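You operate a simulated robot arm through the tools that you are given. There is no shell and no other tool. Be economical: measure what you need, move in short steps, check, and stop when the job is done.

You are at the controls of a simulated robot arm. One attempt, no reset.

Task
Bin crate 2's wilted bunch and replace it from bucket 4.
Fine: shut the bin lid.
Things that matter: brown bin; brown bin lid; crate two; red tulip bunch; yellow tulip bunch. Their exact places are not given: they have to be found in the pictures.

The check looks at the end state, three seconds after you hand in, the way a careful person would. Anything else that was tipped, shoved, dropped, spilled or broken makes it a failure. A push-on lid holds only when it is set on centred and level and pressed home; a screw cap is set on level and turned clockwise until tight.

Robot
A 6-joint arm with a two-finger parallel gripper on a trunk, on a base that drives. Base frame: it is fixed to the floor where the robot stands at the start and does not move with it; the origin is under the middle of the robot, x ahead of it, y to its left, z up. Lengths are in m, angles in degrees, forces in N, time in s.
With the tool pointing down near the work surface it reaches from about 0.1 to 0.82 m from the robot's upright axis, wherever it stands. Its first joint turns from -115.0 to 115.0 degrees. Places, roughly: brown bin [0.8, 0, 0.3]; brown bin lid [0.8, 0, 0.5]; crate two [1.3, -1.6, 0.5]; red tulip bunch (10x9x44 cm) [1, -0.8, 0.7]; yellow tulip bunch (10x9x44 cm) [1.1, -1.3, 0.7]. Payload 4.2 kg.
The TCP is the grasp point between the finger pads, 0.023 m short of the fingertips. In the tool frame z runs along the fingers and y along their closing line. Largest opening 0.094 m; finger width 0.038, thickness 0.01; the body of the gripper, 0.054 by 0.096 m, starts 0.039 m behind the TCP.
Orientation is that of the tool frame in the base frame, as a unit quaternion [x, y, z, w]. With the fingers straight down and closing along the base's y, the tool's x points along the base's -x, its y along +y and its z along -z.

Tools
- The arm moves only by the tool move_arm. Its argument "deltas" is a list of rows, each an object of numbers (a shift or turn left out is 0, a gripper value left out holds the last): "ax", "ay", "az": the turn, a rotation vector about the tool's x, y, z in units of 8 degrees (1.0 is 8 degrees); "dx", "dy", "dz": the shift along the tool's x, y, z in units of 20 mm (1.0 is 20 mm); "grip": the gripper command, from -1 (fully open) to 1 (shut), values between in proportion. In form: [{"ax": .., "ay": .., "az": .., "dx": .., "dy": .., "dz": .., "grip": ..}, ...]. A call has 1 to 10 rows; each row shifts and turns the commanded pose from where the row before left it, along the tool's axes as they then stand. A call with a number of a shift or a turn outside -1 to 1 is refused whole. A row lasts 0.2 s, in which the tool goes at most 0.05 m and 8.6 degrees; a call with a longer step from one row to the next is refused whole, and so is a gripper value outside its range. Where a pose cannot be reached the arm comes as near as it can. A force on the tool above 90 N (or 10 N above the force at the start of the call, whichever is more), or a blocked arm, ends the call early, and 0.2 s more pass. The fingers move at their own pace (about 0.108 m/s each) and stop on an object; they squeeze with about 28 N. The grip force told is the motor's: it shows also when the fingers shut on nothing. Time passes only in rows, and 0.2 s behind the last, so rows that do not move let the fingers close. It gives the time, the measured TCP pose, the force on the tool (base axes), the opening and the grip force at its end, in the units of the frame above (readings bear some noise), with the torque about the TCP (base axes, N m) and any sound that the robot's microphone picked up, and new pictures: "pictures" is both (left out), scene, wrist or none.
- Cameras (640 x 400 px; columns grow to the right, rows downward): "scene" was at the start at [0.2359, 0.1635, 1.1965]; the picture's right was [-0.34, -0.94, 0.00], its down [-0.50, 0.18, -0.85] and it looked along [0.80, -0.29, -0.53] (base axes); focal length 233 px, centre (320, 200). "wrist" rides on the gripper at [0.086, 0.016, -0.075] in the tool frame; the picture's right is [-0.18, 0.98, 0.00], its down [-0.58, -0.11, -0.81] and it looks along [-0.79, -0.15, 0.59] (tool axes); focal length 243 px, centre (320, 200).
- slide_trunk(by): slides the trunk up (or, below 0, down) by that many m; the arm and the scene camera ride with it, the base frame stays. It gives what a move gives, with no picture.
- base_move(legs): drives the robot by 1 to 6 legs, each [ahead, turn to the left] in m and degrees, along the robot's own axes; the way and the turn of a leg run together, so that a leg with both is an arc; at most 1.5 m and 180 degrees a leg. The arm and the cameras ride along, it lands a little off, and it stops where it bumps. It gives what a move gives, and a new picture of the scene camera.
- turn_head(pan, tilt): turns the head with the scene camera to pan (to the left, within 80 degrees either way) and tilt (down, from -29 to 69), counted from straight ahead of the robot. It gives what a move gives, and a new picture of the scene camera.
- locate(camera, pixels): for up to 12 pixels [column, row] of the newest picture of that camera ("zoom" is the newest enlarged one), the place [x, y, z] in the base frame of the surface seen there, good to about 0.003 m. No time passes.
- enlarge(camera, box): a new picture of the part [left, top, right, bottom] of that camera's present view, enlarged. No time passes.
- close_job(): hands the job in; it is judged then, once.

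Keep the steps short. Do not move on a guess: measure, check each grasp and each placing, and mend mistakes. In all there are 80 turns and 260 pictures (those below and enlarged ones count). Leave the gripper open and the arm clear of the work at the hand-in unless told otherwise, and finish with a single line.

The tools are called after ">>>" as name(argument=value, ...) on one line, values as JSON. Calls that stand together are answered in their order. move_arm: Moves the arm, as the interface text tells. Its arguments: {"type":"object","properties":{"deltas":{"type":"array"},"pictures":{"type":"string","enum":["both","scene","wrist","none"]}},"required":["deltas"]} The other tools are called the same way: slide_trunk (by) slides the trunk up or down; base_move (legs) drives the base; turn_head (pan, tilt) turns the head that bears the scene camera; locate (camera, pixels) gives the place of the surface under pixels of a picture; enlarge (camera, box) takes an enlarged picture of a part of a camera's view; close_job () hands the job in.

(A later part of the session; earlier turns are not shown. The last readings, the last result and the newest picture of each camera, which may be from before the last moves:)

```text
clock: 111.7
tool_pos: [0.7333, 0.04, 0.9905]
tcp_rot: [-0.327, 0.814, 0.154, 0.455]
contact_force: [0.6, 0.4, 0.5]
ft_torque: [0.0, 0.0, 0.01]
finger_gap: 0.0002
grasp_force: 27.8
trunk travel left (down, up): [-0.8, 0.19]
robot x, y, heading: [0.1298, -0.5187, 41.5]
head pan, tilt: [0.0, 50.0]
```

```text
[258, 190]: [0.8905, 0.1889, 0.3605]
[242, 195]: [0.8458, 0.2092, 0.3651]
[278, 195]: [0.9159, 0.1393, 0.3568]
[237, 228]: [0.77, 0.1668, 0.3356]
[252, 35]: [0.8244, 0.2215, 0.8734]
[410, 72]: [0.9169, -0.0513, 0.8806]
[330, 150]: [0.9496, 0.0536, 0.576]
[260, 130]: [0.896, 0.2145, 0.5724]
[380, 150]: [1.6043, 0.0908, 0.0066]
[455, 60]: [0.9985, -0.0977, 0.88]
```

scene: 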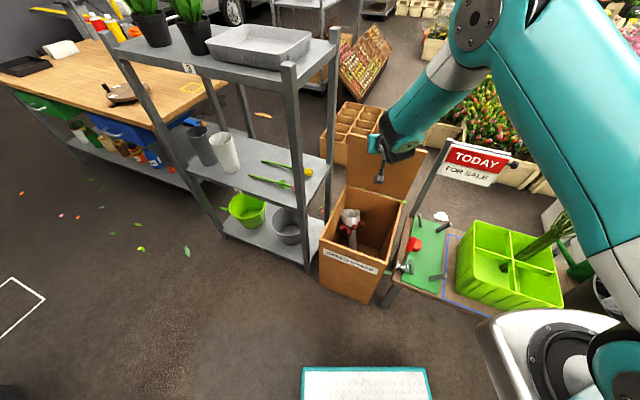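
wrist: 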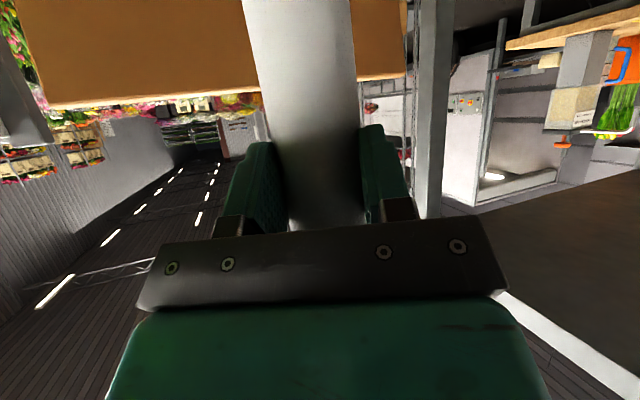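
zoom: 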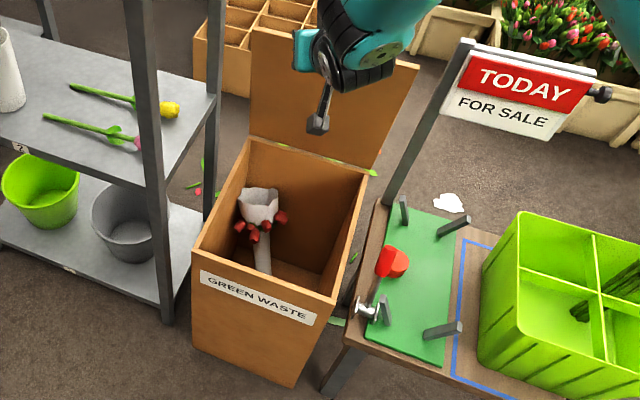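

Bunch top is at z≈0.365, well below the rim. Since I'm here, I'll shut the lid now: ease forward 0.12 m and pitch the closed fingers to 60°, to hook over the lid's free edge (at u side, z≈0.877).

>>> base_move(legs=[[0.12, 0]])

>>> move_arm(deltas=[{"ay": 0.85}, {"ay": 0.85}, {"ay": 0.85}, {"ay": 0.85}], pictures="none")

```text
clock: 112.9
tool_pos: [0.8217, 0.1199, 0.9911]
tcp_rot: [-0.327, 0.813, 0.155, 0.456]
contact_force: [0.7, 0.1, 0.0]
ft_torque: [0.01, -0.01, -0.01]
finger_gap: 0.0
grasp_force: 27.9
trunk travel left (down, up): [-0.8, 0.19]
robot x, y, heading: [0.2159, -0.4365, 42.0]
head pan, tilt: [0.0, 50.0]
```

scene: 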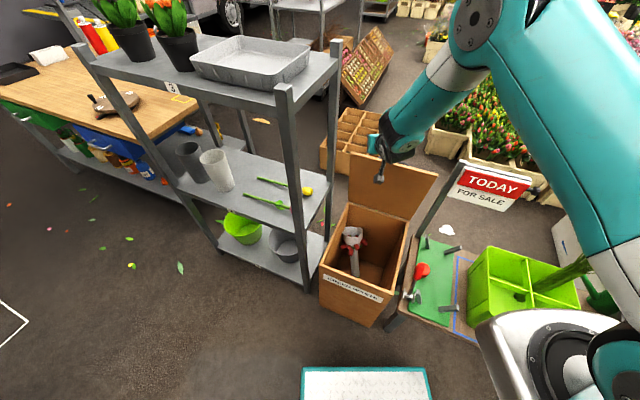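

```text
clock: 113.9
tool_pos: [0.8213, 0.1208, 0.9905]
tcp_rot: [-0.355, 0.898, 0.074, 0.25]
contact_force: [-0.1, -0.4, -0.8]
ft_torque: [0.02, -0.03, 0.03]
finger_gap: 0.0
grasp_force: 27.8
trunk travel left (down, up): [-0.8, 0.19]
robot x, y, heading: [0.2179, -0.4343, 41.8]
head pan, tilt: [0.0, 50.0]
```

Move over to a spot just beyond the lid's edge, right of the handle, staying above it.

>>> move_arm(deltas=[{"dx": -0.084, "dy": -0.993, "dz": 0.273}, {"dx": -0.084, "dy": -0.993, "dz": 0.273}, {"dx": -0.084, "dy": -0.993, "dz": 0.273}, {"dx": -0.084, "dy": -0.993, "dz": 0.273}, {"dx": -0.084, "dy": -0.993, "dz": 0.273}, {"dx": -0.084, "dy": -0.993, "dz": 0.273}, {"dx": -0.084, "dy": -0.993, "dz": 0.273}, {"dx": -0.084, "dy": -0.993, "dz": 0.273}, {"dx": -0.084, "dy": -0.993, "dz": 0.273}, {"dx": -0.084, "dy": -0.993, "dz": 0.273}], pictures="both")

>>> enlarge(camera="scene", box=[320, 80, 540, 280])

```text
clock: 116.1
tool_pos: [0.9882, 0.002, 0.9633]
tcp_rot: [-0.353, 0.898, 0.074, 0.252]
contact_force: [-0.1, -0.6, 0.1]
ft_torque: [-0.03, -0.03, -0.02]
finger_gap: 0.0001
grasp_force: 27.9
trunk travel left (down, up): [-0.8, 0.19]
robot x, y, heading: [0.217, -0.4331, 41.6]
head pan, tilt: [0.0, 50.0]
```

scene: 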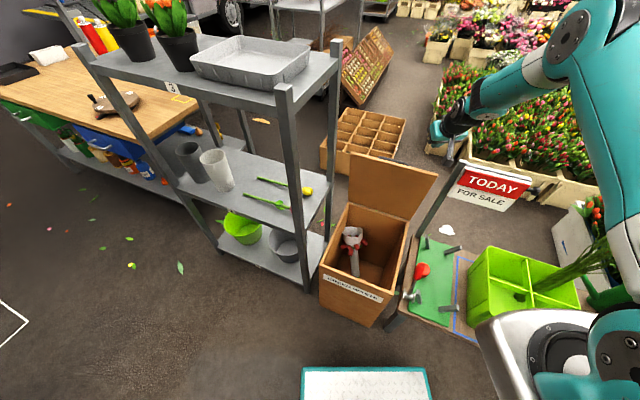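
wrist: 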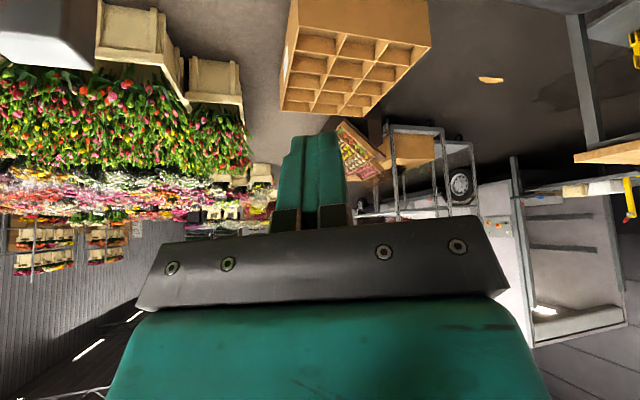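

```text
2.00 times, centred on (430, 180) of scene
```

zoom: 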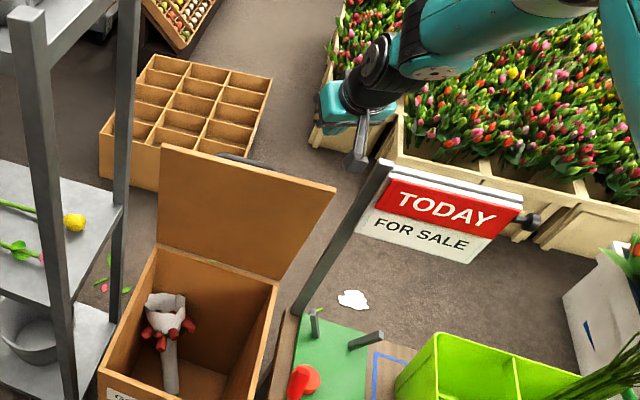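

Clear of the sign post. Lower 10 cm behind the lid's edge.

>>> move_arm(deltas=[{"dx": 0.5, "dy": 0.15, "dz": 0.865}, {"dx": 0.5, "dy": 0.15, "dz": 0.865}, {"dx": 0.5, "dy": 0.15, "dz": 0.865}, {"dx": 0.5, "dy": 0.15, "dz": 0.865}, {"dx": 0.5, "dy": 0.15, "dz": 0.865}], pictures="wrist")

>>> enlarge(camera="scene", box=[320, 80, 540, 280])

```text
clock: 117.3
tool_pos: [0.9821, 0.0095, 0.8634]
tcp_rot: [-0.353, 0.898, 0.074, 0.252]
contact_force: [-0.2, -0.3, 0.5]
ft_torque: [-0.02, 0.0, -0.03]
finger_gap: 0.0001
grasp_force: 27.8
trunk travel left (down, up): [-0.8, 0.19]
robot x, y, heading: [0.2174, -0.4374, 41.8]
head pan, tilt: [0.0, 50.0]
```

wrist: 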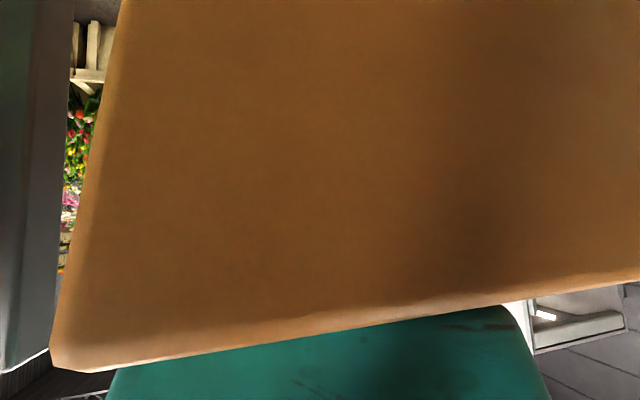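

```text
2.00 times, centred on (430, 180) of scene
```

zoom: 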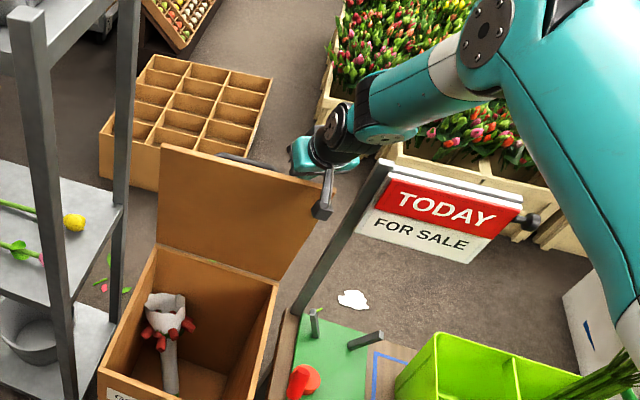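

The fingers are behind the lid edge, camera in front. Pull toward the robot and gradually down.

>>> move_arm(deltas=[{"dx": 0.77, "dy": 0.43, "dz": -0.47}, {"dx": 0.77, "dy": 0.43, "dz": -0.47}, {"dx": 0.77, "dy": 0.43, "dz": -0.47}, {"dx": 0.85, "dy": 0.44, "dz": -0.34}, {"dx": 0.9, "dy": 0.44, "dz": -0.25}], pictures="none")

>>> move_arm(deltas=[{"dx": 0.95, "dy": 0.45, "dz": -0.16}, {"dx": 0.95, "dy": 0.45, "dz": -0.16}, {"dx": 0.95, "dy": 0.45, "dz": -0.1}, {"dx": 0.95, "dy": 0.45, "dz": -0.1}], pictures="both")

```text
clock: 118.5
tool_pos: [0.8852, -0.019, 0.8553]
tcp_rot: [-0.354, 0.898, 0.074, 0.252]
contact_force: [-1.1, 0.2, 1.0]
ft_torque: [0.0, 0.01, 0.01]
finger_gap: 0.0
grasp_force: 27.7
trunk travel left (down, up): [-0.8, 0.19]
robot x, y, heading: [0.2182, -0.4355, 41.8]
head pan, tilt: [0.0, 50.0]
```

```text
clock: 119.5
tool_pos: [0.8111, -0.0441, 0.8235]
tcp_rot: [-0.353, 0.898, 0.074, 0.252]
contact_force: [-0.2, -0.1, 0.0]
ft_torque: [0.0, -0.03, -0.01]
finger_gap: 0.0
grasp_force: 27.9
trunk travel left (down, up): [-0.8, 0.19]
robot x, y, heading: [0.2176, -0.4356, 41.6]
head pan, tilt: [0.0, 50.0]
```

scene: 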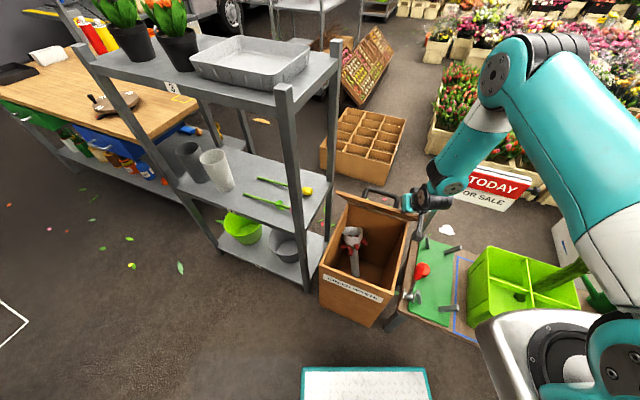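
wrist: 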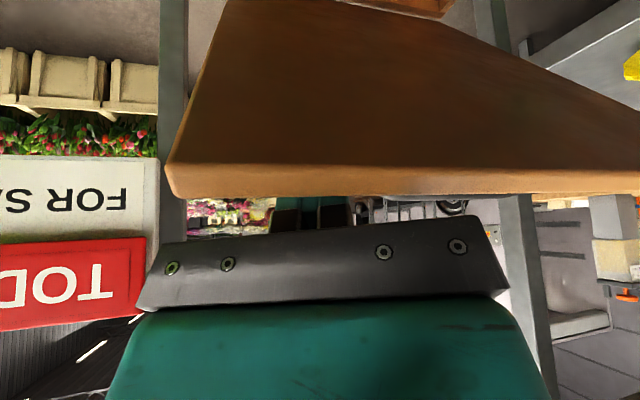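

Lid is coming down nicely. Continue along the arc.

>>> move_arm(deltas=[{"dx": 0.9, "dy": 0.35, "dz": 0.21}, {"dx": 0.9, "dy": 0.35, "dz": 0.21}, {"dx": 0.9, "dy": 0.35, "dz": 0.21}, {"dx": 0.9, "dy": 0.35, "dz": 0.21}, {"dx": 0.9, "dy": 0.35, "dz": 0.3}], pictures="both")

```text
clock: 120.7
tool_pos: [0.7395, -0.0661, 0.754]
tcp_rot: [-0.353, 0.898, 0.074, 0.252]
contact_force: [-0.4, -0.8, 0.1]
ft_torque: [-0.01, 0.0, 0.0]
finger_gap: 0.0002
grasp_force: 28.0
trunk travel left (down, up): [-0.8, 0.19]
robot x, y, heading: [0.2168, -0.4358, 41.7]
head pan, tilt: [0.0, 50.0]
```

scene: 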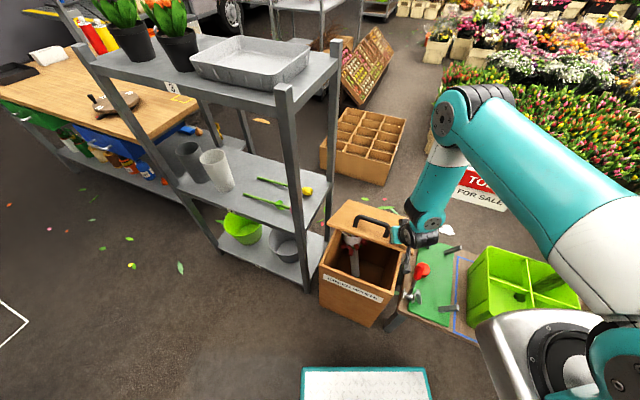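
wrist: 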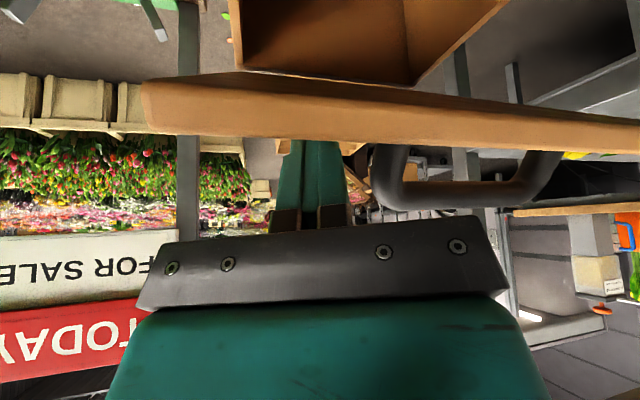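

Lid is at ~30°. Raise a little, turn the tool vertical (lifts the camera out of the way), and press from above.

>>> move_arm(deltas=[{"dx": -0.5, "dz": -0.865}, {"dx": -0.5, "dz": -0.865}, {"ay": 0.94}, {"ay": 0.94}, {"ay": 0.94}, {"ay": 0.94}], pictures="scene")

>>> enlarge(camera="scene", box=[300, 180, 460, 320])

```text
clock: 122.1
tool_pos: [0.7392, -0.0631, 0.7963]
tcp_rot: [-0.363, 0.932, -0.02, 0.009]
contact_force: [-0.6, 0.4, -0.2]
ft_torque: [0.02, -0.02, 0.02]
finger_gap: 0.0
grasp_force: 28.3
trunk travel left (down, up): [-0.8, 0.19]
robot x, y, heading: [0.2152, -0.4343, 41.7]
head pan, tilt: [0.0, 50.0]
```

scene: 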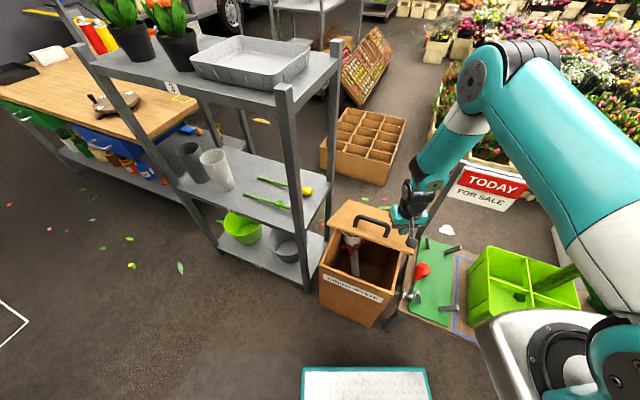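

```text
2.86 times, centred on (380, 250) of scene
```

zoom: 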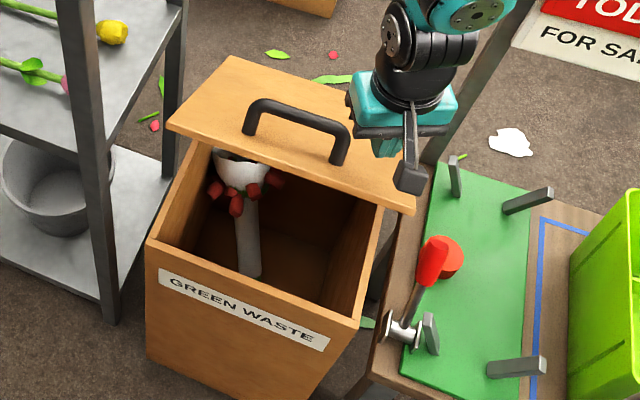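

Lid at ~40°. Press straight down with the closed fingertips.

>>> move_arm(deltas=[{"dz": 1}, {"dz": 1}, {"dz": 1}, {"dz": 1}, {"dz": 1}, {"dz": 1}, {"dz": 1}, {"dz": 1}], pictures="none")

>>> move_arm(deltas=[{"dz": 0.8}, {"dz": 0.8}, {"dz": 0.8}, {"dz": 0.6}], pictures="scene")

>>> enlarge(camera="scene", box=[300, 180, 460, 320])

```text
clock: 123.9
tool_pos: [0.7432, -0.0675, 0.6356]
tcp_rot: [-0.361, 0.932, -0.021, 0.01]
contact_force: [0.0, 0.1, -0.2]
ft_torque: [0.02, 0.0, -0.01]
finger_gap: 0.0
grasp_force: 28.1
trunk travel left (down, up): [-0.8, 0.19]
robot x, y, heading: [0.2167, -0.435, 42.0]
head pan, tilt: [0.0, 50.0]
```

```text
clock: 124.9
tool_pos: [0.7455, -0.0678, 0.5768]
tcp_rot: [-0.36, 0.933, -0.021, 0.009]
contact_force: [-6.2, -6.5, 35.0]
ft_torque: [-0.15, 0.49, 0.05]
finger_gap: 0.0
grasp_force: 27.7
trunk travel left (down, up): [-0.8, 0.19]
robot x, y, heading: [0.2226, -0.4382, 41.8]
head pan, tilt: [0.0, 50.0]
```

scene: 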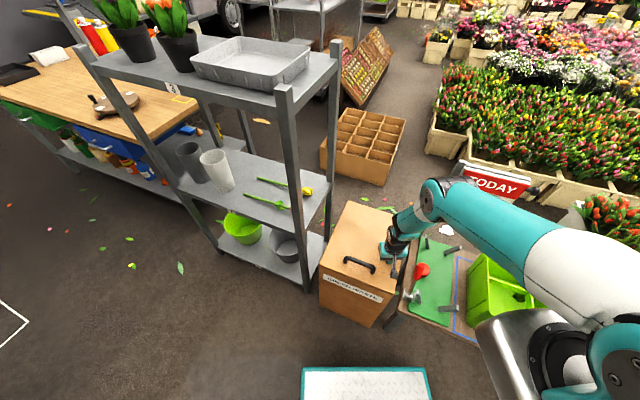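

```text
2.86 times, centred on (380, 250) of scene
```

zoom: 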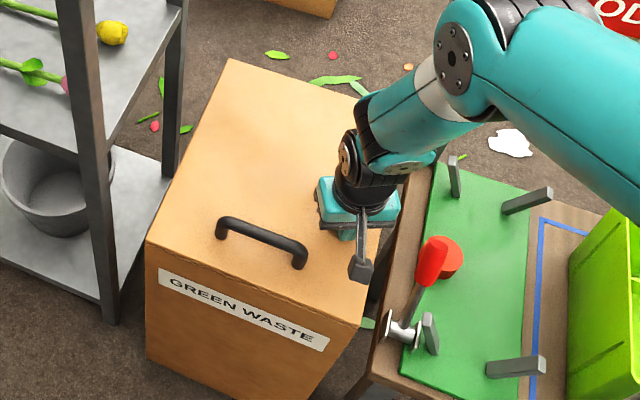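

Lid is shut flat (35 N press). Lift off and check.

>>> move_arm(deltas=[{"dz": -1}, {"dz": -1}, {"dz": -1}, {"dz": -1}, {"dz": -1}, {"dz": -1}, {"dz": -1}, {"dz": -1}, {"dz": -1}, {"dz": -1}], pictures="none")

>>> move_arm(deltas=[{"dz": -1}, {"dz": -1}, {"dz": -1}, {"dz": -1}, {"dz": -1}, {"dz": -1}, {"dz": -1}, {"dz": -1}, {"dz": -1}, {"dz": -1}], pictures="scene")

>>> enlarge(camera="scene", box=[300, 120, 540, 320])

```text
clock: 127.1
tool_pos: [0.7398, -0.0641, 0.7772]
tcp_rot: [-0.36, 0.933, -0.02, 0.01]
contact_force: [0.2, -0.1, -1.0]
ft_torque: [0.01, 0.0, 0.01]
finger_gap: 0.0
grasp_force: 28.2
trunk travel left (down, up): [-0.8, 0.19]
robot x, y, heading: [0.2179, -0.4368, 41.7]
head pan, tilt: [0.0, 50.0]
```

```text
clock: 129.3
tool_pos: [0.734, -0.0579, 0.973]
tcp_rot: [-0.36, 0.933, -0.021, 0.01]
contact_force: [-1.3, -0.6, -0.3]
ft_torque: [-0.04, 0.03, 0.02]
finger_gap: 0.0
grasp_force: 27.7
trunk travel left (down, up): [-0.8, 0.19]
robot x, y, heading: [0.2177, -0.4379, 41.8]
head pan, tilt: [0.0, 50.0]
```

scene: 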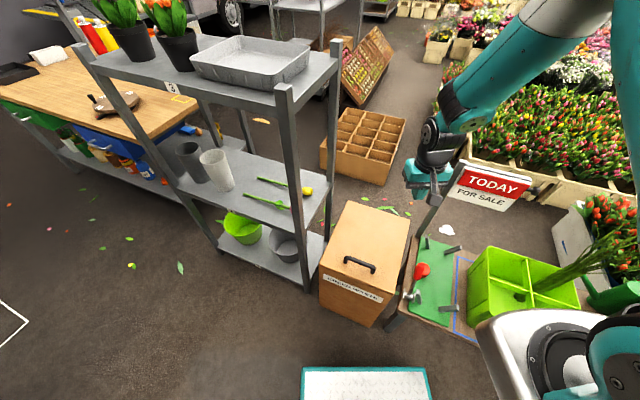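

```text
2.00 times, centred on (420, 220) of scene
```

zoom: 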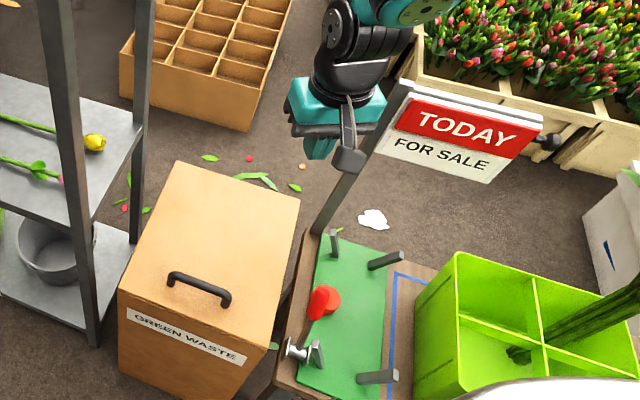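

Bin is closed, everything around undisturbed. Back off, drive to bucket 4 and face it.

>>> base_move(legs=[[-0.15, 0], [0, -114.8], [0.5, 0], [0, 90]])

>>> turn_head(pan=0, tilt=40)

```text
clock: 130.9
tool_pos: [0.6081, -0.1704, 0.9834]
tcp_rot: [-0.362, 0.932, -0.017, 0.019]
contact_force: [0.9, -0.8, -0.2]
ft_torque: [-0.01, 0.08, 0.0]
finger_gap: 0.0
grasp_force: 28.0
trunk travel left (down, up): [-0.8, 0.19]
robot x, y, heading: [0.1089, -0.5376, 40.9]
head pan, tilt: [0.0, 50.0]
stopped in leg 2: the robot was blocked; the commanded pose is now the measured one
```

scene: 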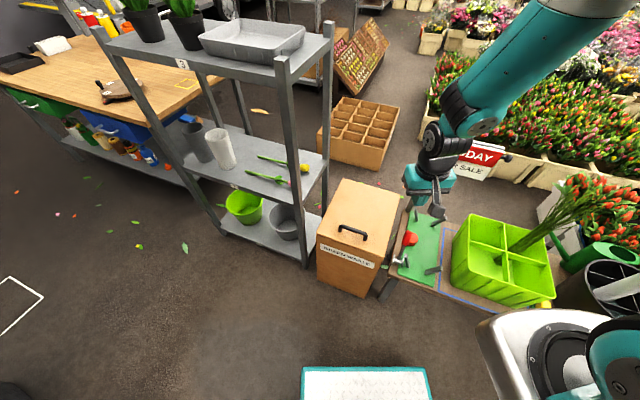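

```text
clock: 131.6
tool_pos: [0.6074, -0.1694, 0.9814]
tcp_rot: [-0.362, 0.932, -0.018, 0.019]
contact_force: [0.8, -0.1, -0.4]
ft_torque: [0.01, -0.04, 0.03]
finger_gap: 0.0
grasp_force: 28.2
trunk travel left (down, up): [-0.8, 0.19]
robot x, y, heading: [0.1086, -0.5373, 41.1]
head pan, tilt: [0.0, 40.0]
```

scene: 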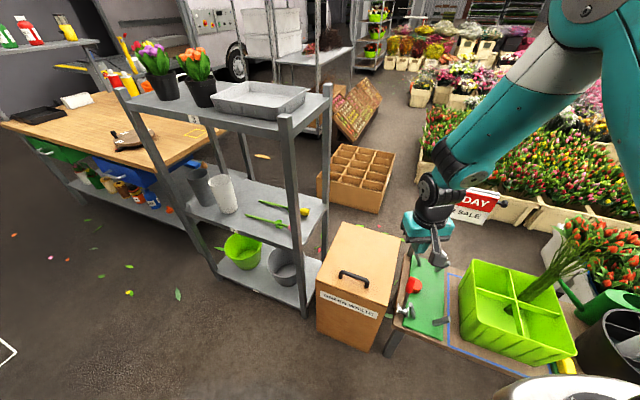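

The rear corner touches the table behind when turning. Ease forward 0.09 m first so there's room both sides, then turn.

>>> base_move(legs=[[0.09, 0], [0, -114.8]])

```text
clock: 137.5
tool_pos: [0.3139, -1.0826, 0.9824]
tcp_rot: [0.582, 0.813, -0.026, -0.004]
contact_force: [-0.5, -0.7, -0.8]
ft_torque: [-0.01, -0.02, 0.0]
finger_gap: 0.0
grasp_force: 28.3
trunk travel left (down, up): [-0.8, 0.19]
robot x, y, heading: [0.1752, -0.4797, -72.7]
head pan, tilt: [0.0, 40.0]
```

scene: 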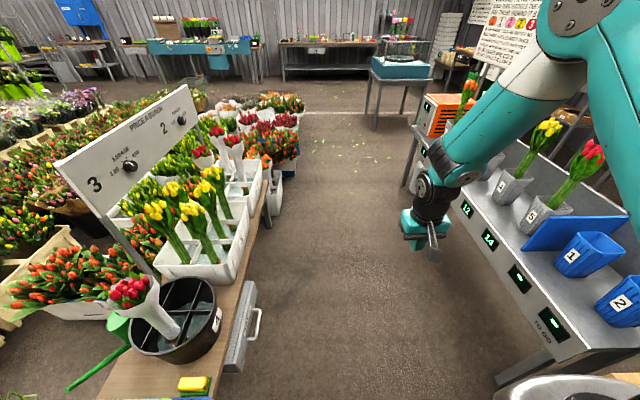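

Check the left/right clearance here before going on.

>>> locate(camera="scene", pixels=[[540, 375], [500, 385], [460, 220], [555, 350], [412, 165], [243, 370], [262, 310], [130, 300], [163, 345]])

>>> enlarge(camera="scene", box=[80, 240, 280, 400])

```text
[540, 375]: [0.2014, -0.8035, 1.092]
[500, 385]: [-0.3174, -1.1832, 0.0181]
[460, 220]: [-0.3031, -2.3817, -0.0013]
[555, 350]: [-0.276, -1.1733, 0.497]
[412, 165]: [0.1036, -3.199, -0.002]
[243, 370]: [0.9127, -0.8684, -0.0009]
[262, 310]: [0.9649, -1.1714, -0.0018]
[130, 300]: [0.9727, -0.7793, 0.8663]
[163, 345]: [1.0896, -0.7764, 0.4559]
```

```text
2.50 times, centred on (180, 320) of scene
```

zoom: 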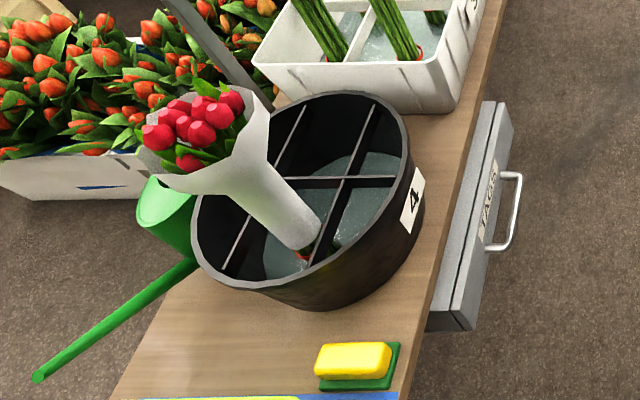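

Enough room for facing at u≈-0.08. Go there.

>>> base_move(legs=[[0, -10.4], [0.62, 0], [0, 100.2]])

>>> enlarge(camera="scene", box=[240, 160, 440, 330])

```text
clock: 143.4
tool_pos: [0.5834, -1.6075, 0.9806]
tcp_rot: [0.435, 0.9, -0.024, 0.0]
contact_force: [-0.2, -0.8, -0.2]
ft_torque: [0.07, -0.01, -0.04]
finger_gap: 0.0005
grasp_force: 27.9
trunk travel left (down, up): [-0.8, 0.19]
robot x, y, heading: [0.2513, -1.0829, -53.0]
head pan, tilt: [0.0, 40.0]
stopped in leg 3: the robot was blocked; the commanded pose is now the measured one
```

scene: 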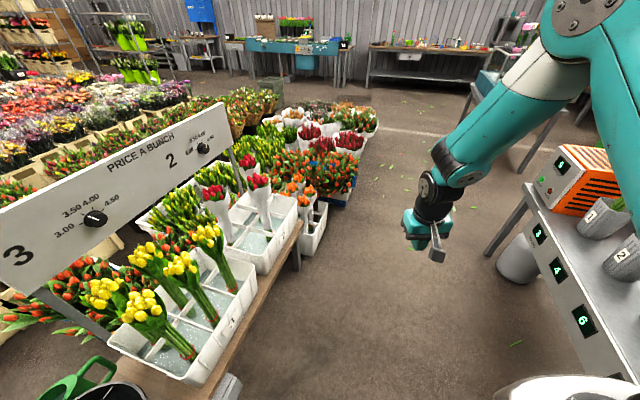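

```text
2.35 times, centred on (340, 245) of scene
```

zoom: 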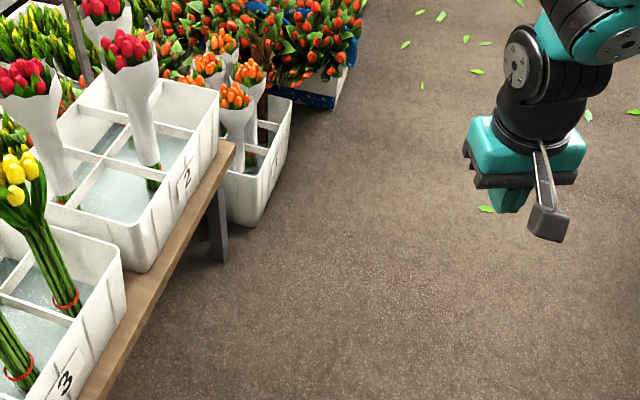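

My rear corner met the table leg. Move forward 0.1 m along the present heading, then finish the turn.

>>> base_move(legs=[[0.1, 0], [0, 70]])

>>> enlarge(camera="scene", box=[140, 180, 340, 370])

```text
clock: 147.7
tool_pos: [0.9129, -1.0162, 0.9813]
tcp_rot: [-0.17, 0.985, -0.019, 0.016]
contact_force: [0.6, 0.6, 0.5]
ft_torque: [0.0, 0.01, 0.02]
finger_gap: 0.0
grasp_force: 27.7
trunk travel left (down, up): [-0.8, 0.19]
robot x, y, heading: [0.3078, -1.157, 18.0]
head pan, tilt: [0.0, 40.0]
```

scene: 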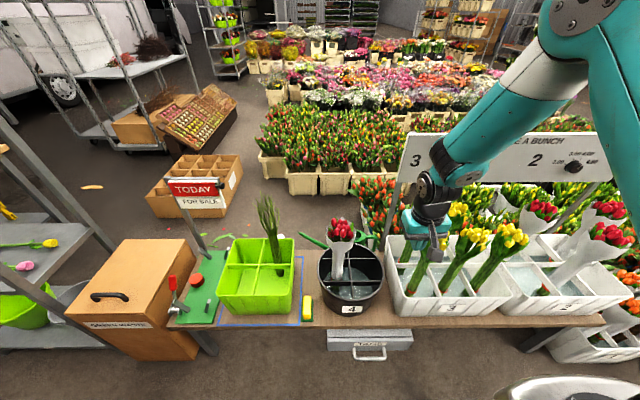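

```text
2.11 times, centred on (240, 275) of scene
```

zoom: 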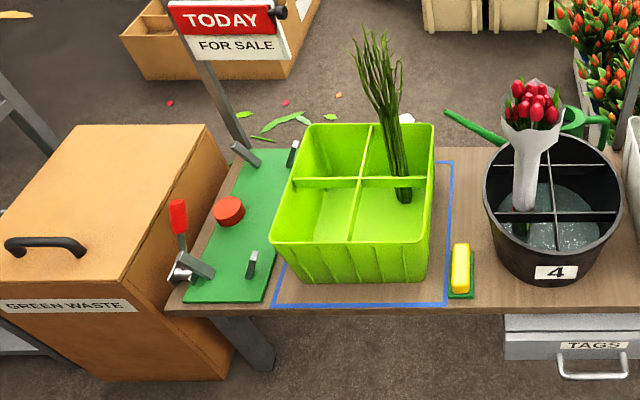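

>>> enlarge(camera="scene", box=[300, 200, 400, 320])

```text
3.33 times, centred on (350, 260) of scene
```

zoom: 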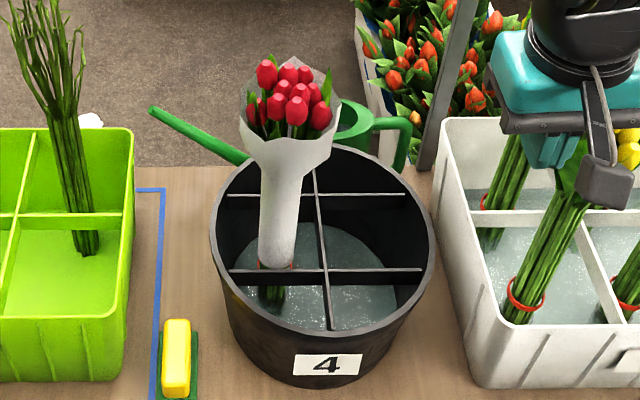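

>>> locate(camera="zoom", pixels=[[278, 240], [261, 235], [296, 235], [280, 200], [263, 200], [299, 200], [280, 260], [275, 175], [310, 150], [330, 330], [230, 270], [425, 270]])

```text
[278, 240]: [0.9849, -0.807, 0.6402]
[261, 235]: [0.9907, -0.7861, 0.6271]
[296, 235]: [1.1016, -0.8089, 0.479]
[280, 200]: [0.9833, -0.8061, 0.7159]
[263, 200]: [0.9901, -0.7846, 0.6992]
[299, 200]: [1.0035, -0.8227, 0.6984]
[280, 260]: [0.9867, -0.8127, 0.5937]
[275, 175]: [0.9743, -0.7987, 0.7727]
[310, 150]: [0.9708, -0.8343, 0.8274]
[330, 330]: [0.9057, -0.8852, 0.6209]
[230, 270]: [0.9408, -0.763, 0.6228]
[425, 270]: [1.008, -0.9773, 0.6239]
```

Bunch column centre ≈ (1.000,-0.803), upright; bucket rim z 0.623. Back off 6 cm and pitch the tool like before, opening the fingers.

>>> base_move(legs=[[-0.06, 0]])

>>> move_arm(deltas=[{"ay": -0.89, "az": 0.2, "grip": -1}, {"ay": -0.89, "az": 0.1}, {"ay": -0.89}, {"ay": -0.89}, {"ay": -0.89}, {"ay": -0.89}, {"ay": -0.89}, {"ay": -0.89}], pictures="none")

```text
clock: 148.6
tool_pos: [0.8553, -1.0338, 0.9814]
tcp_rot: [-0.172, 0.985, -0.018, 0.016]
contact_force: [-0.5, 0.1, -0.5]
ft_torque: [-0.03, -0.01, 0.0]
finger_gap: 0.0
grasp_force: 27.4
trunk travel left (down, up): [-0.8, 0.19]
robot x, y, heading: [0.2519, -1.1769, 18.2]
head pan, tilt: [0.0, 40.0]
```

scene: 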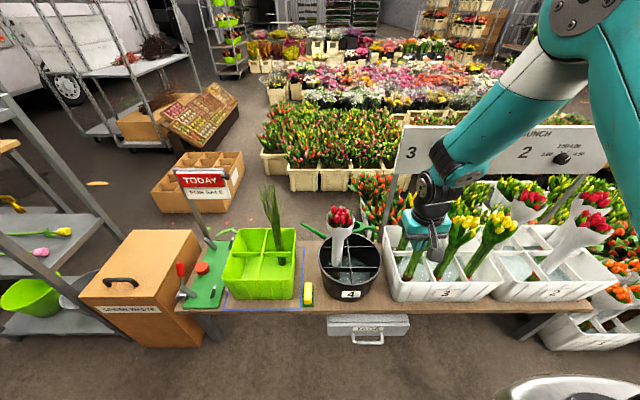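

```text
clock: 150.4
tool_pos: [0.8583, -1.0381, 0.9813]
tcp_rot: [-0.138, 0.872, 0.046, 0.467]
contact_force: [0.6, -0.7, 0.7]
ft_torque: [-0.02, 0.02, -0.01]
finger_gap: 0.0938
grasp_force: 0.0
out of reach, approached as far as the arm can: row 8
trunk travel left (down, up): [-0.8, 0.19]
robot x, y, heading: [0.2544, -1.1808, 18.3]
head pan, tilt: [0.0, 40.0]
```

Move to the pre-grasp in front of the bunch.

>>> move_arm(deltas=[{"dx": 0.956, "dy": 1.0, "dz": 0.936}, {"dx": 0.956, "dy": 1.0, "dz": 0.936}, {"dx": 0.956, "dy": 1.0, "dz": 0.936}, {"dx": 0.956, "dy": 1.0, "dz": 0.936}, {"dx": 0.956, "dy": 1.0, "dz": 0.936}, {"dx": 0.956, "dy": 1.0, "dz": 0.936}, {"dx": 0.956, "dy": 1.0, "dz": 0.936}, {"dx": 0.956, "dy": 1.0, "dz": 0.936}, {"dx": 0.956, "dy": 1.0, "dz": 0.936}, {"dx": 0.956, "dy": 1.0, "dz": 0.936}])

>>> locate(camera="wrist", pixels=[[320, 120], [340, 120], [350, 120], [360, 120], [380, 120], [300, 120], [340, 170]])

```text
clock: 152.6
tool_pos: [0.8548, -0.8448, 0.7066]
tcp_rot: [-0.137, 0.873, 0.045, 0.466]
contact_force: [-0.4, 0.1, 0.2]
ft_torque: [-0.03, -0.03, 0.02]
finger_gap: 0.0937
grasp_force: 0.1
trunk travel left (down, up): [-0.8, 0.19]
robot x, y, heading: [0.2512, -1.1792, 18.3]
head pan, tilt: [0.0, 40.0]
```

scene: 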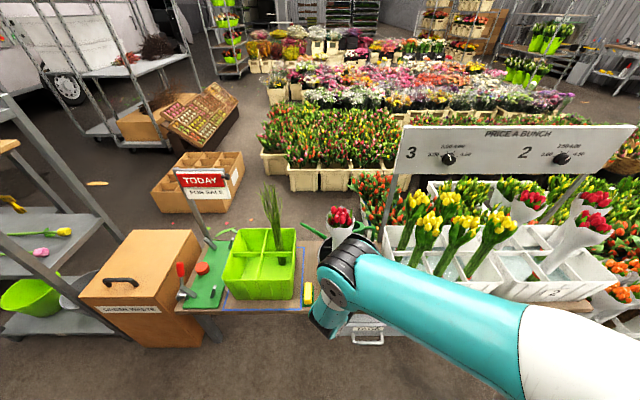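
wrist: 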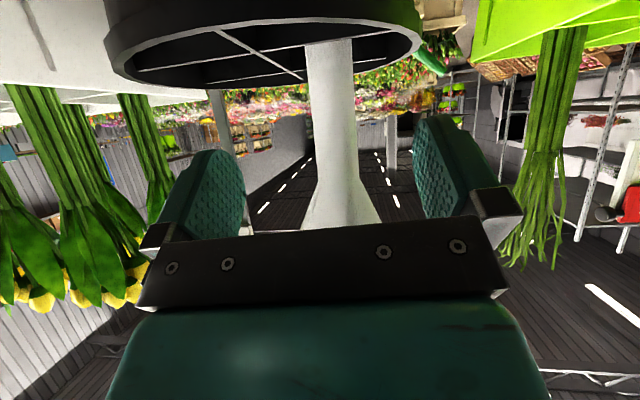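

```text
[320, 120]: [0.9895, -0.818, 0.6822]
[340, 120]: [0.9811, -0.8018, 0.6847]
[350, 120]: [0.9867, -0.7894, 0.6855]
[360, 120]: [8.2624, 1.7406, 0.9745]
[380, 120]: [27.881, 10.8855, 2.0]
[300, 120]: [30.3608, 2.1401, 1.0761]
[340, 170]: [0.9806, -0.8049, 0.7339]
```

Aligned within 2 mm. Advance 141 mm horizontally.

>>> move_arm(deltas=[{"dx": -0.563, "dy": 0.06, "dz": 0.837}, {"dx": -0.563, "dy": 0.06, "dz": 0.837}, {"dx": -0.563, "dz": 0.837}, {"dx": -0.563, "dz": 0.837}, {"dx": -0.563, "dz": 0.837}, {"dx": -0.563, "dz": 0.837}, {"dx": -0.563, "dz": 0.837}], pictures="wrist")

```text
clock: 154.2
tool_pos: [0.9863, -0.8049, 0.7089]
tcp_rot: [-0.137, 0.873, 0.045, 0.465]
contact_force: [0.3, -0.3, 0.4]
ft_torque: [0.02, 0.03, 0.0]
finger_gap: 0.0941
grasp_force: 0.0
trunk travel left (down, up): [-0.8, 0.19]
robot x, y, heading: [0.2544, -1.1787, 18.1]
head pan, tilt: [0.0, 40.0]
```

wrist: 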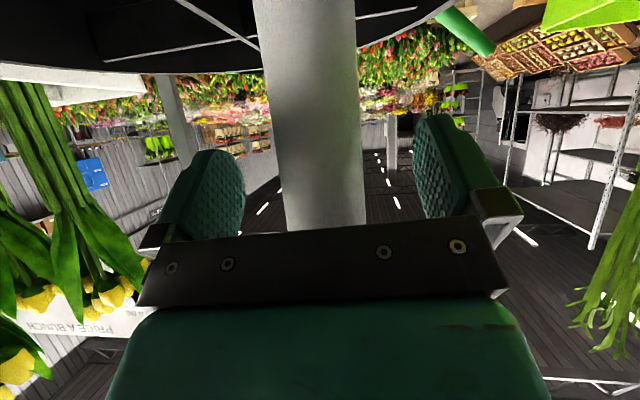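

Well centred. Close and lift vertically 0.2 m.

>>> move_arm(deltas=[{"grip": 1}, {"grip": 1}, {"grip": 1}], pictures="none")

>>> move_arm(deltas=[{"dx": -0.827, "dz": -0.559, "dy": -0.05, "grip": 1}, {"dx": -0.827, "dz": -0.559, "dy": -0.05}, {"dx": -0.827, "dz": -0.559, "dy": -0.05}, {"dx": -0.827, "dz": -0.559, "dy": -0.05}, {"dx": -0.827, "dz": -0.559, "dy": -0.05}, {"dx": -0.827, "dz": -0.559, "dy": -0.05}, {"dx": -0.827, "dz": -0.559, "dy": -0.05}, {"dx": -0.827, "dz": -0.559, "dy": -0.05}, {"dx": -0.827, "dz": -0.559, "dy": -0.05}, {"dx": -0.827, "dz": -0.559, "dy": -0.05}], pictures="scene")

>>> enlarge(camera="scene", box=[270, 140, 420, 320])

```text
clock: 155.0
tool_pos: [0.988, -0.805, 0.7081]
tcp_rot: [-0.137, 0.873, 0.046, 0.466]
contact_force: [-0.1, 0.6, -0.3]
ft_torque: [0.25, 0.07, 0.04]
finger_gap: 0.0415
grasp_force: 27.9
trunk travel left (down, up): [-0.8, 0.19]
robot x, y, heading: [0.2522, -1.1807, 18.2]
head pan, tilt: [0.0, 40.0]
```

```text
clock: 157.2
tool_pos: [0.9863, -0.8051, 0.9101]
tcp_rot: [-0.136, 0.873, 0.044, 0.466]
contact_force: [0.5, 1.1, -2.8]
ft_torque: [-0.04, 0.04, -0.01]
finger_gap: 0.0406
grasp_force: 28.0
trunk travel left (down, up): [-0.8, 0.19]
robot x, y, heading: [0.2509, -1.1777, 18.3]
head pan, tilt: [0.0, 40.0]
```

scene: 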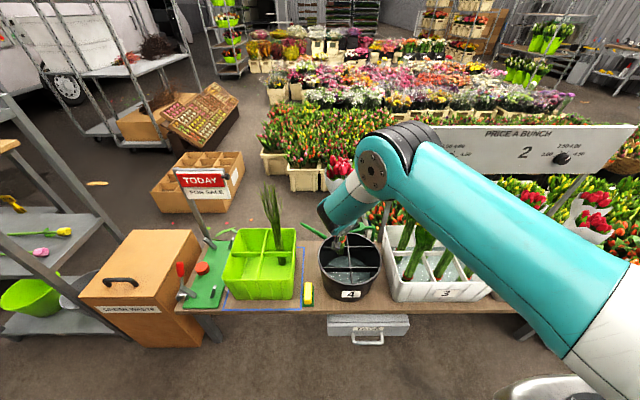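

```text
2.22 times, centred on (345, 230) of scene
5 turns are left
```

zoom: 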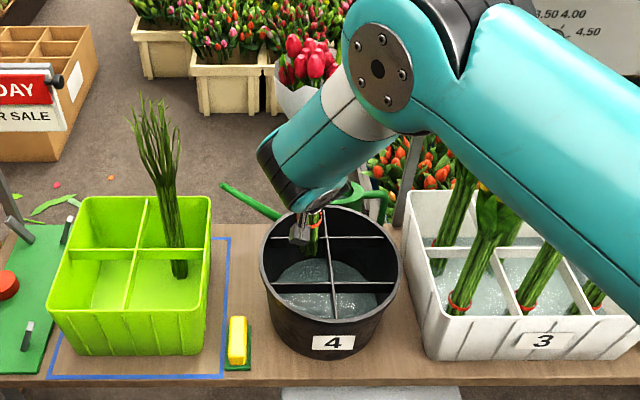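

Only 5 turns are left, so I batch. Bunch held (41 mm), just clear of the rim. Lift 6 cm more, pull back 14 cm, then turn, drive 0.735 m and face crate 2.

>>> move_arm(deltas=[{"dx": -0.827, "dz": -0.559, "dy": -0.05}, {"dx": -0.827, "dz": -0.559, "dy": -0.05}, {"dx": -0.827, "dz": -0.559, "dy": -0.05}, {"dx": 0.558, "dz": -0.83}, {"dx": 0.558, "dz": -0.83}, {"dx": 0.558, "dz": -0.83}, {"dx": 0.558, "dz": -0.83}, {"dx": 0.558, "dz": -0.83}, {"dx": 0.558, "dz": -0.83}, {"dx": 0.558, "dz": -0.83}], pictures="none")

>>> base_move(legs=[[0, -91.3], [0.735, 0], [0, 90]])

>>> enlarge(camera="scene", box=[160, 120, 420, 340])

>>> move_arm(deltas=[{"dx": 0}], pictures="both")

```text
clock: 159.4
tool_pos: [0.8502, -0.8408, 0.9681]
tcp_rot: [-0.136, 0.873, 0.044, 0.466]
contact_force: [0.5, -0.4, -2.8]
ft_torque: [-0.02, 0.09, 0.0]
finger_gap: 0.0408
grasp_force: 28.4
trunk travel left (down, up): [-0.8, 0.19]
robot x, y, heading: [0.2501, -1.1791, 18.4]
head pan, tilt: [0.0, 40.0]
```

```text
clock: 171.1
tool_pos: [1.079, -1.5559, 0.9671]
tcp_rot: [-0.127, 0.874, 0.04, 0.467]
contact_force: [0.2, -0.5, -2.4]
ft_torque: [0.0, 0.05, -0.01]
finger_gap: 0.0407
grasp_force: 28.0
trunk travel left (down, up): [-0.8, 0.19]
robot x, y, heading: [0.4757, -1.8828, 17.1]
head pan, tilt: [0.0, 40.0]
```

scene: 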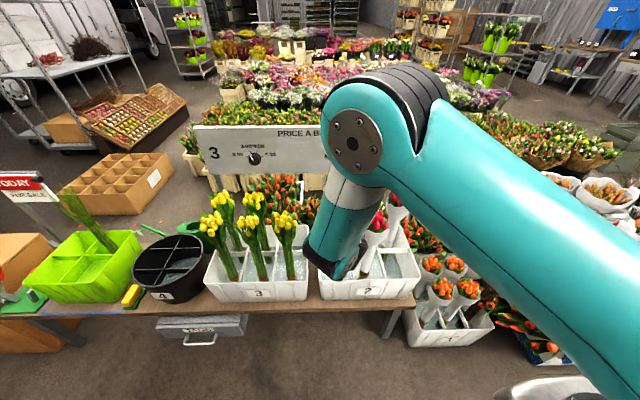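

```text
1.82 times, centred on (290, 230) of scene
```

zoom: 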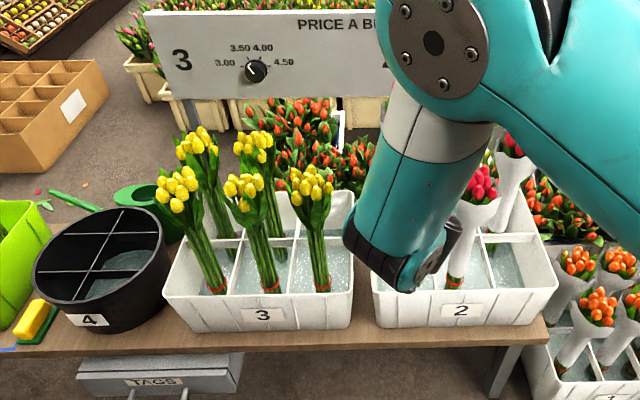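

```text
clock: 171.5
tool_pos: [1.0792, -1.5556, 0.9679]
tcp_rot: [-0.127, 0.875, 0.039, 0.466]
contact_force: [0.7, 1.2, -2.6]
ft_torque: [-0.01, 0.1, 0.02]
finger_gap: 0.0405
grasp_force: 28.2
trunk travel left (down, up): [-0.8, 0.19]
robot x, y, heading: [0.4727, -1.8816, 17.2]
head pan, tilt: [0.0, 40.0]
4 turns are left
```

scene: 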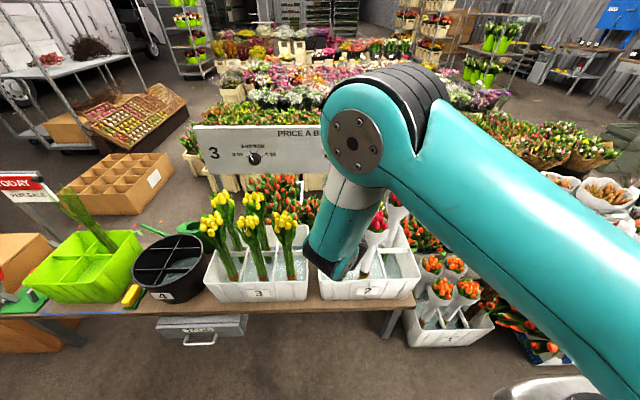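
wrist: 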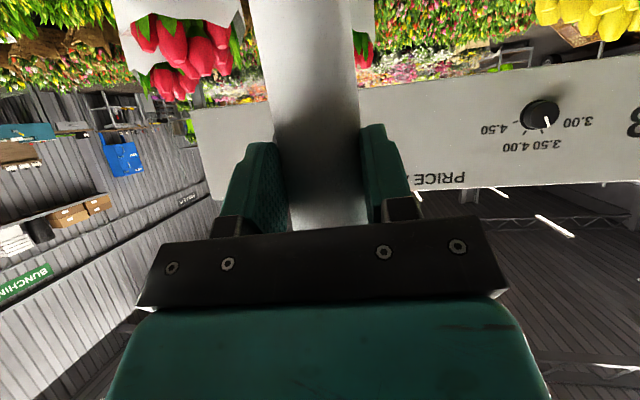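

At (1.079,-1.556,0.968), bunch held. Go forward over the cell, then lower in steps to z≈0.67.

>>> move_arm(deltas=[{"dx": -0.648, "dz": 0.95}, {"dx": -0.648, "dz": 0.95}, {"dx": -0.648, "dz": 0.95}, {"dx": -0.648, "dz": 0.95}, {"dx": -0.648, "dz": 0.95}, {"dx": 0.826, "dy": 0.049, "dz": 0.562}, {"dx": 0.826, "dy": 0.049, "dz": 0.562}], pictures="scene")

>>> move_arm(deltas=[{"dx": 0.826, "dy": 0.049, "dz": 0.562}, {"dx": 0.826, "dy": 0.049, "dz": 0.562}, {"dx": 0.826, "dy": 0.049, "dz": 0.562}, {"dx": 0.826, "dy": 0.049, "dz": 0.562}, {"dx": 0.826, "dy": 0.049, "dz": 0.562}, {"dx": 0.826, "dy": 0.049, "dz": 0.562}, {"dx": 0.826, "dy": 0.049, "dz": 0.562}, {"dx": 0.826, "dy": 0.049, "dz": 0.562}, {"dx": 0.826, "dy": 0.049, "dz": 0.562}], pictures="none")

>>> move_arm(deltas=[{"dx": 0.826, "dy": 0.049, "dz": 0.562}, {"dx": 0.826, "dy": 0.049, "dz": 0.562}, {"dx": 0.826, "dy": 0.049, "dz": 0.562}], pictures="both")

>>> enlarge(camera="scene", box=[300, 170, 440, 310])

```text
clock: 173.1
tool_pos: [1.19, -1.5261, 0.929]
tcp_rot: [-0.129, 0.874, 0.041, 0.466]
contact_force: [0.5, -0.7, -3.3]
ft_torque: [-0.02, 0.07, -0.01]
finger_gap: 0.0407
grasp_force: 28.5
trunk travel left (down, up): [-0.8, 0.19]
robot x, y, heading: [0.4766, -1.8807, 17.2]
head pan, tilt: [0.0, 40.0]
```

scene: 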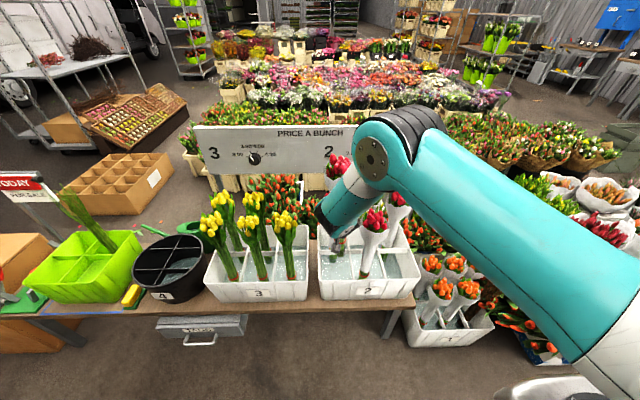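

```text
clock: 175.1
tool_pos: [1.1883, -1.5249, 0.7475]
tcp_rot: [-0.127, 0.874, 0.04, 0.467]
contact_force: [0.0, 0.0, -3.3]
ft_torque: [-0.04, 0.05, -0.01]
finger_gap: 0.0406
grasp_force: 28.0
trunk travel left (down, up): [-0.8, 0.19]
robot x, y, heading: [0.4749, -1.8801, 16.9]
head pan, tilt: [0.0, 40.0]
```

```text
clock: 175.9
tool_pos: [1.1904, -1.5244, 0.6916]
tcp_rot: [-0.126, 0.873, 0.041, 0.469]
contact_force: [0.3, -1.8, 26.9]
ft_torque: [0.16, -0.72, -0.01]
finger_gap: 0.0408
grasp_force: 28.7
trunk travel left (down, up): [-0.8, 0.19]
robot x, y, heading: [0.4723, -1.8832, 17.2]
head pan, tilt: [0.0, 40.0]
```

scene: 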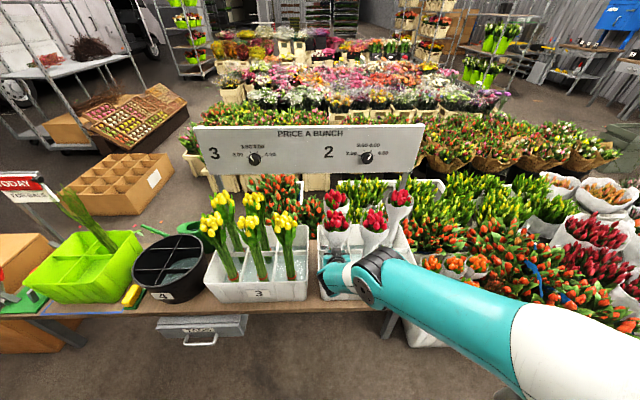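
wrist: 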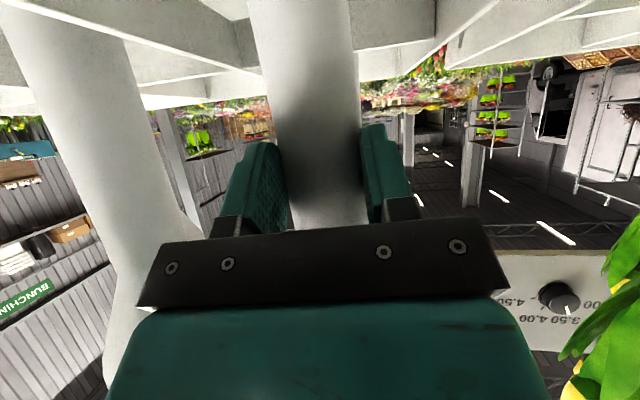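

```text
2.86 times, centred on (370, 240) of scene
3 turns are left
```

zoom: 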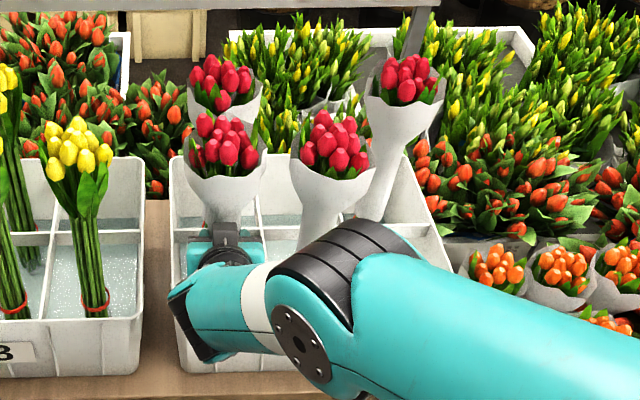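

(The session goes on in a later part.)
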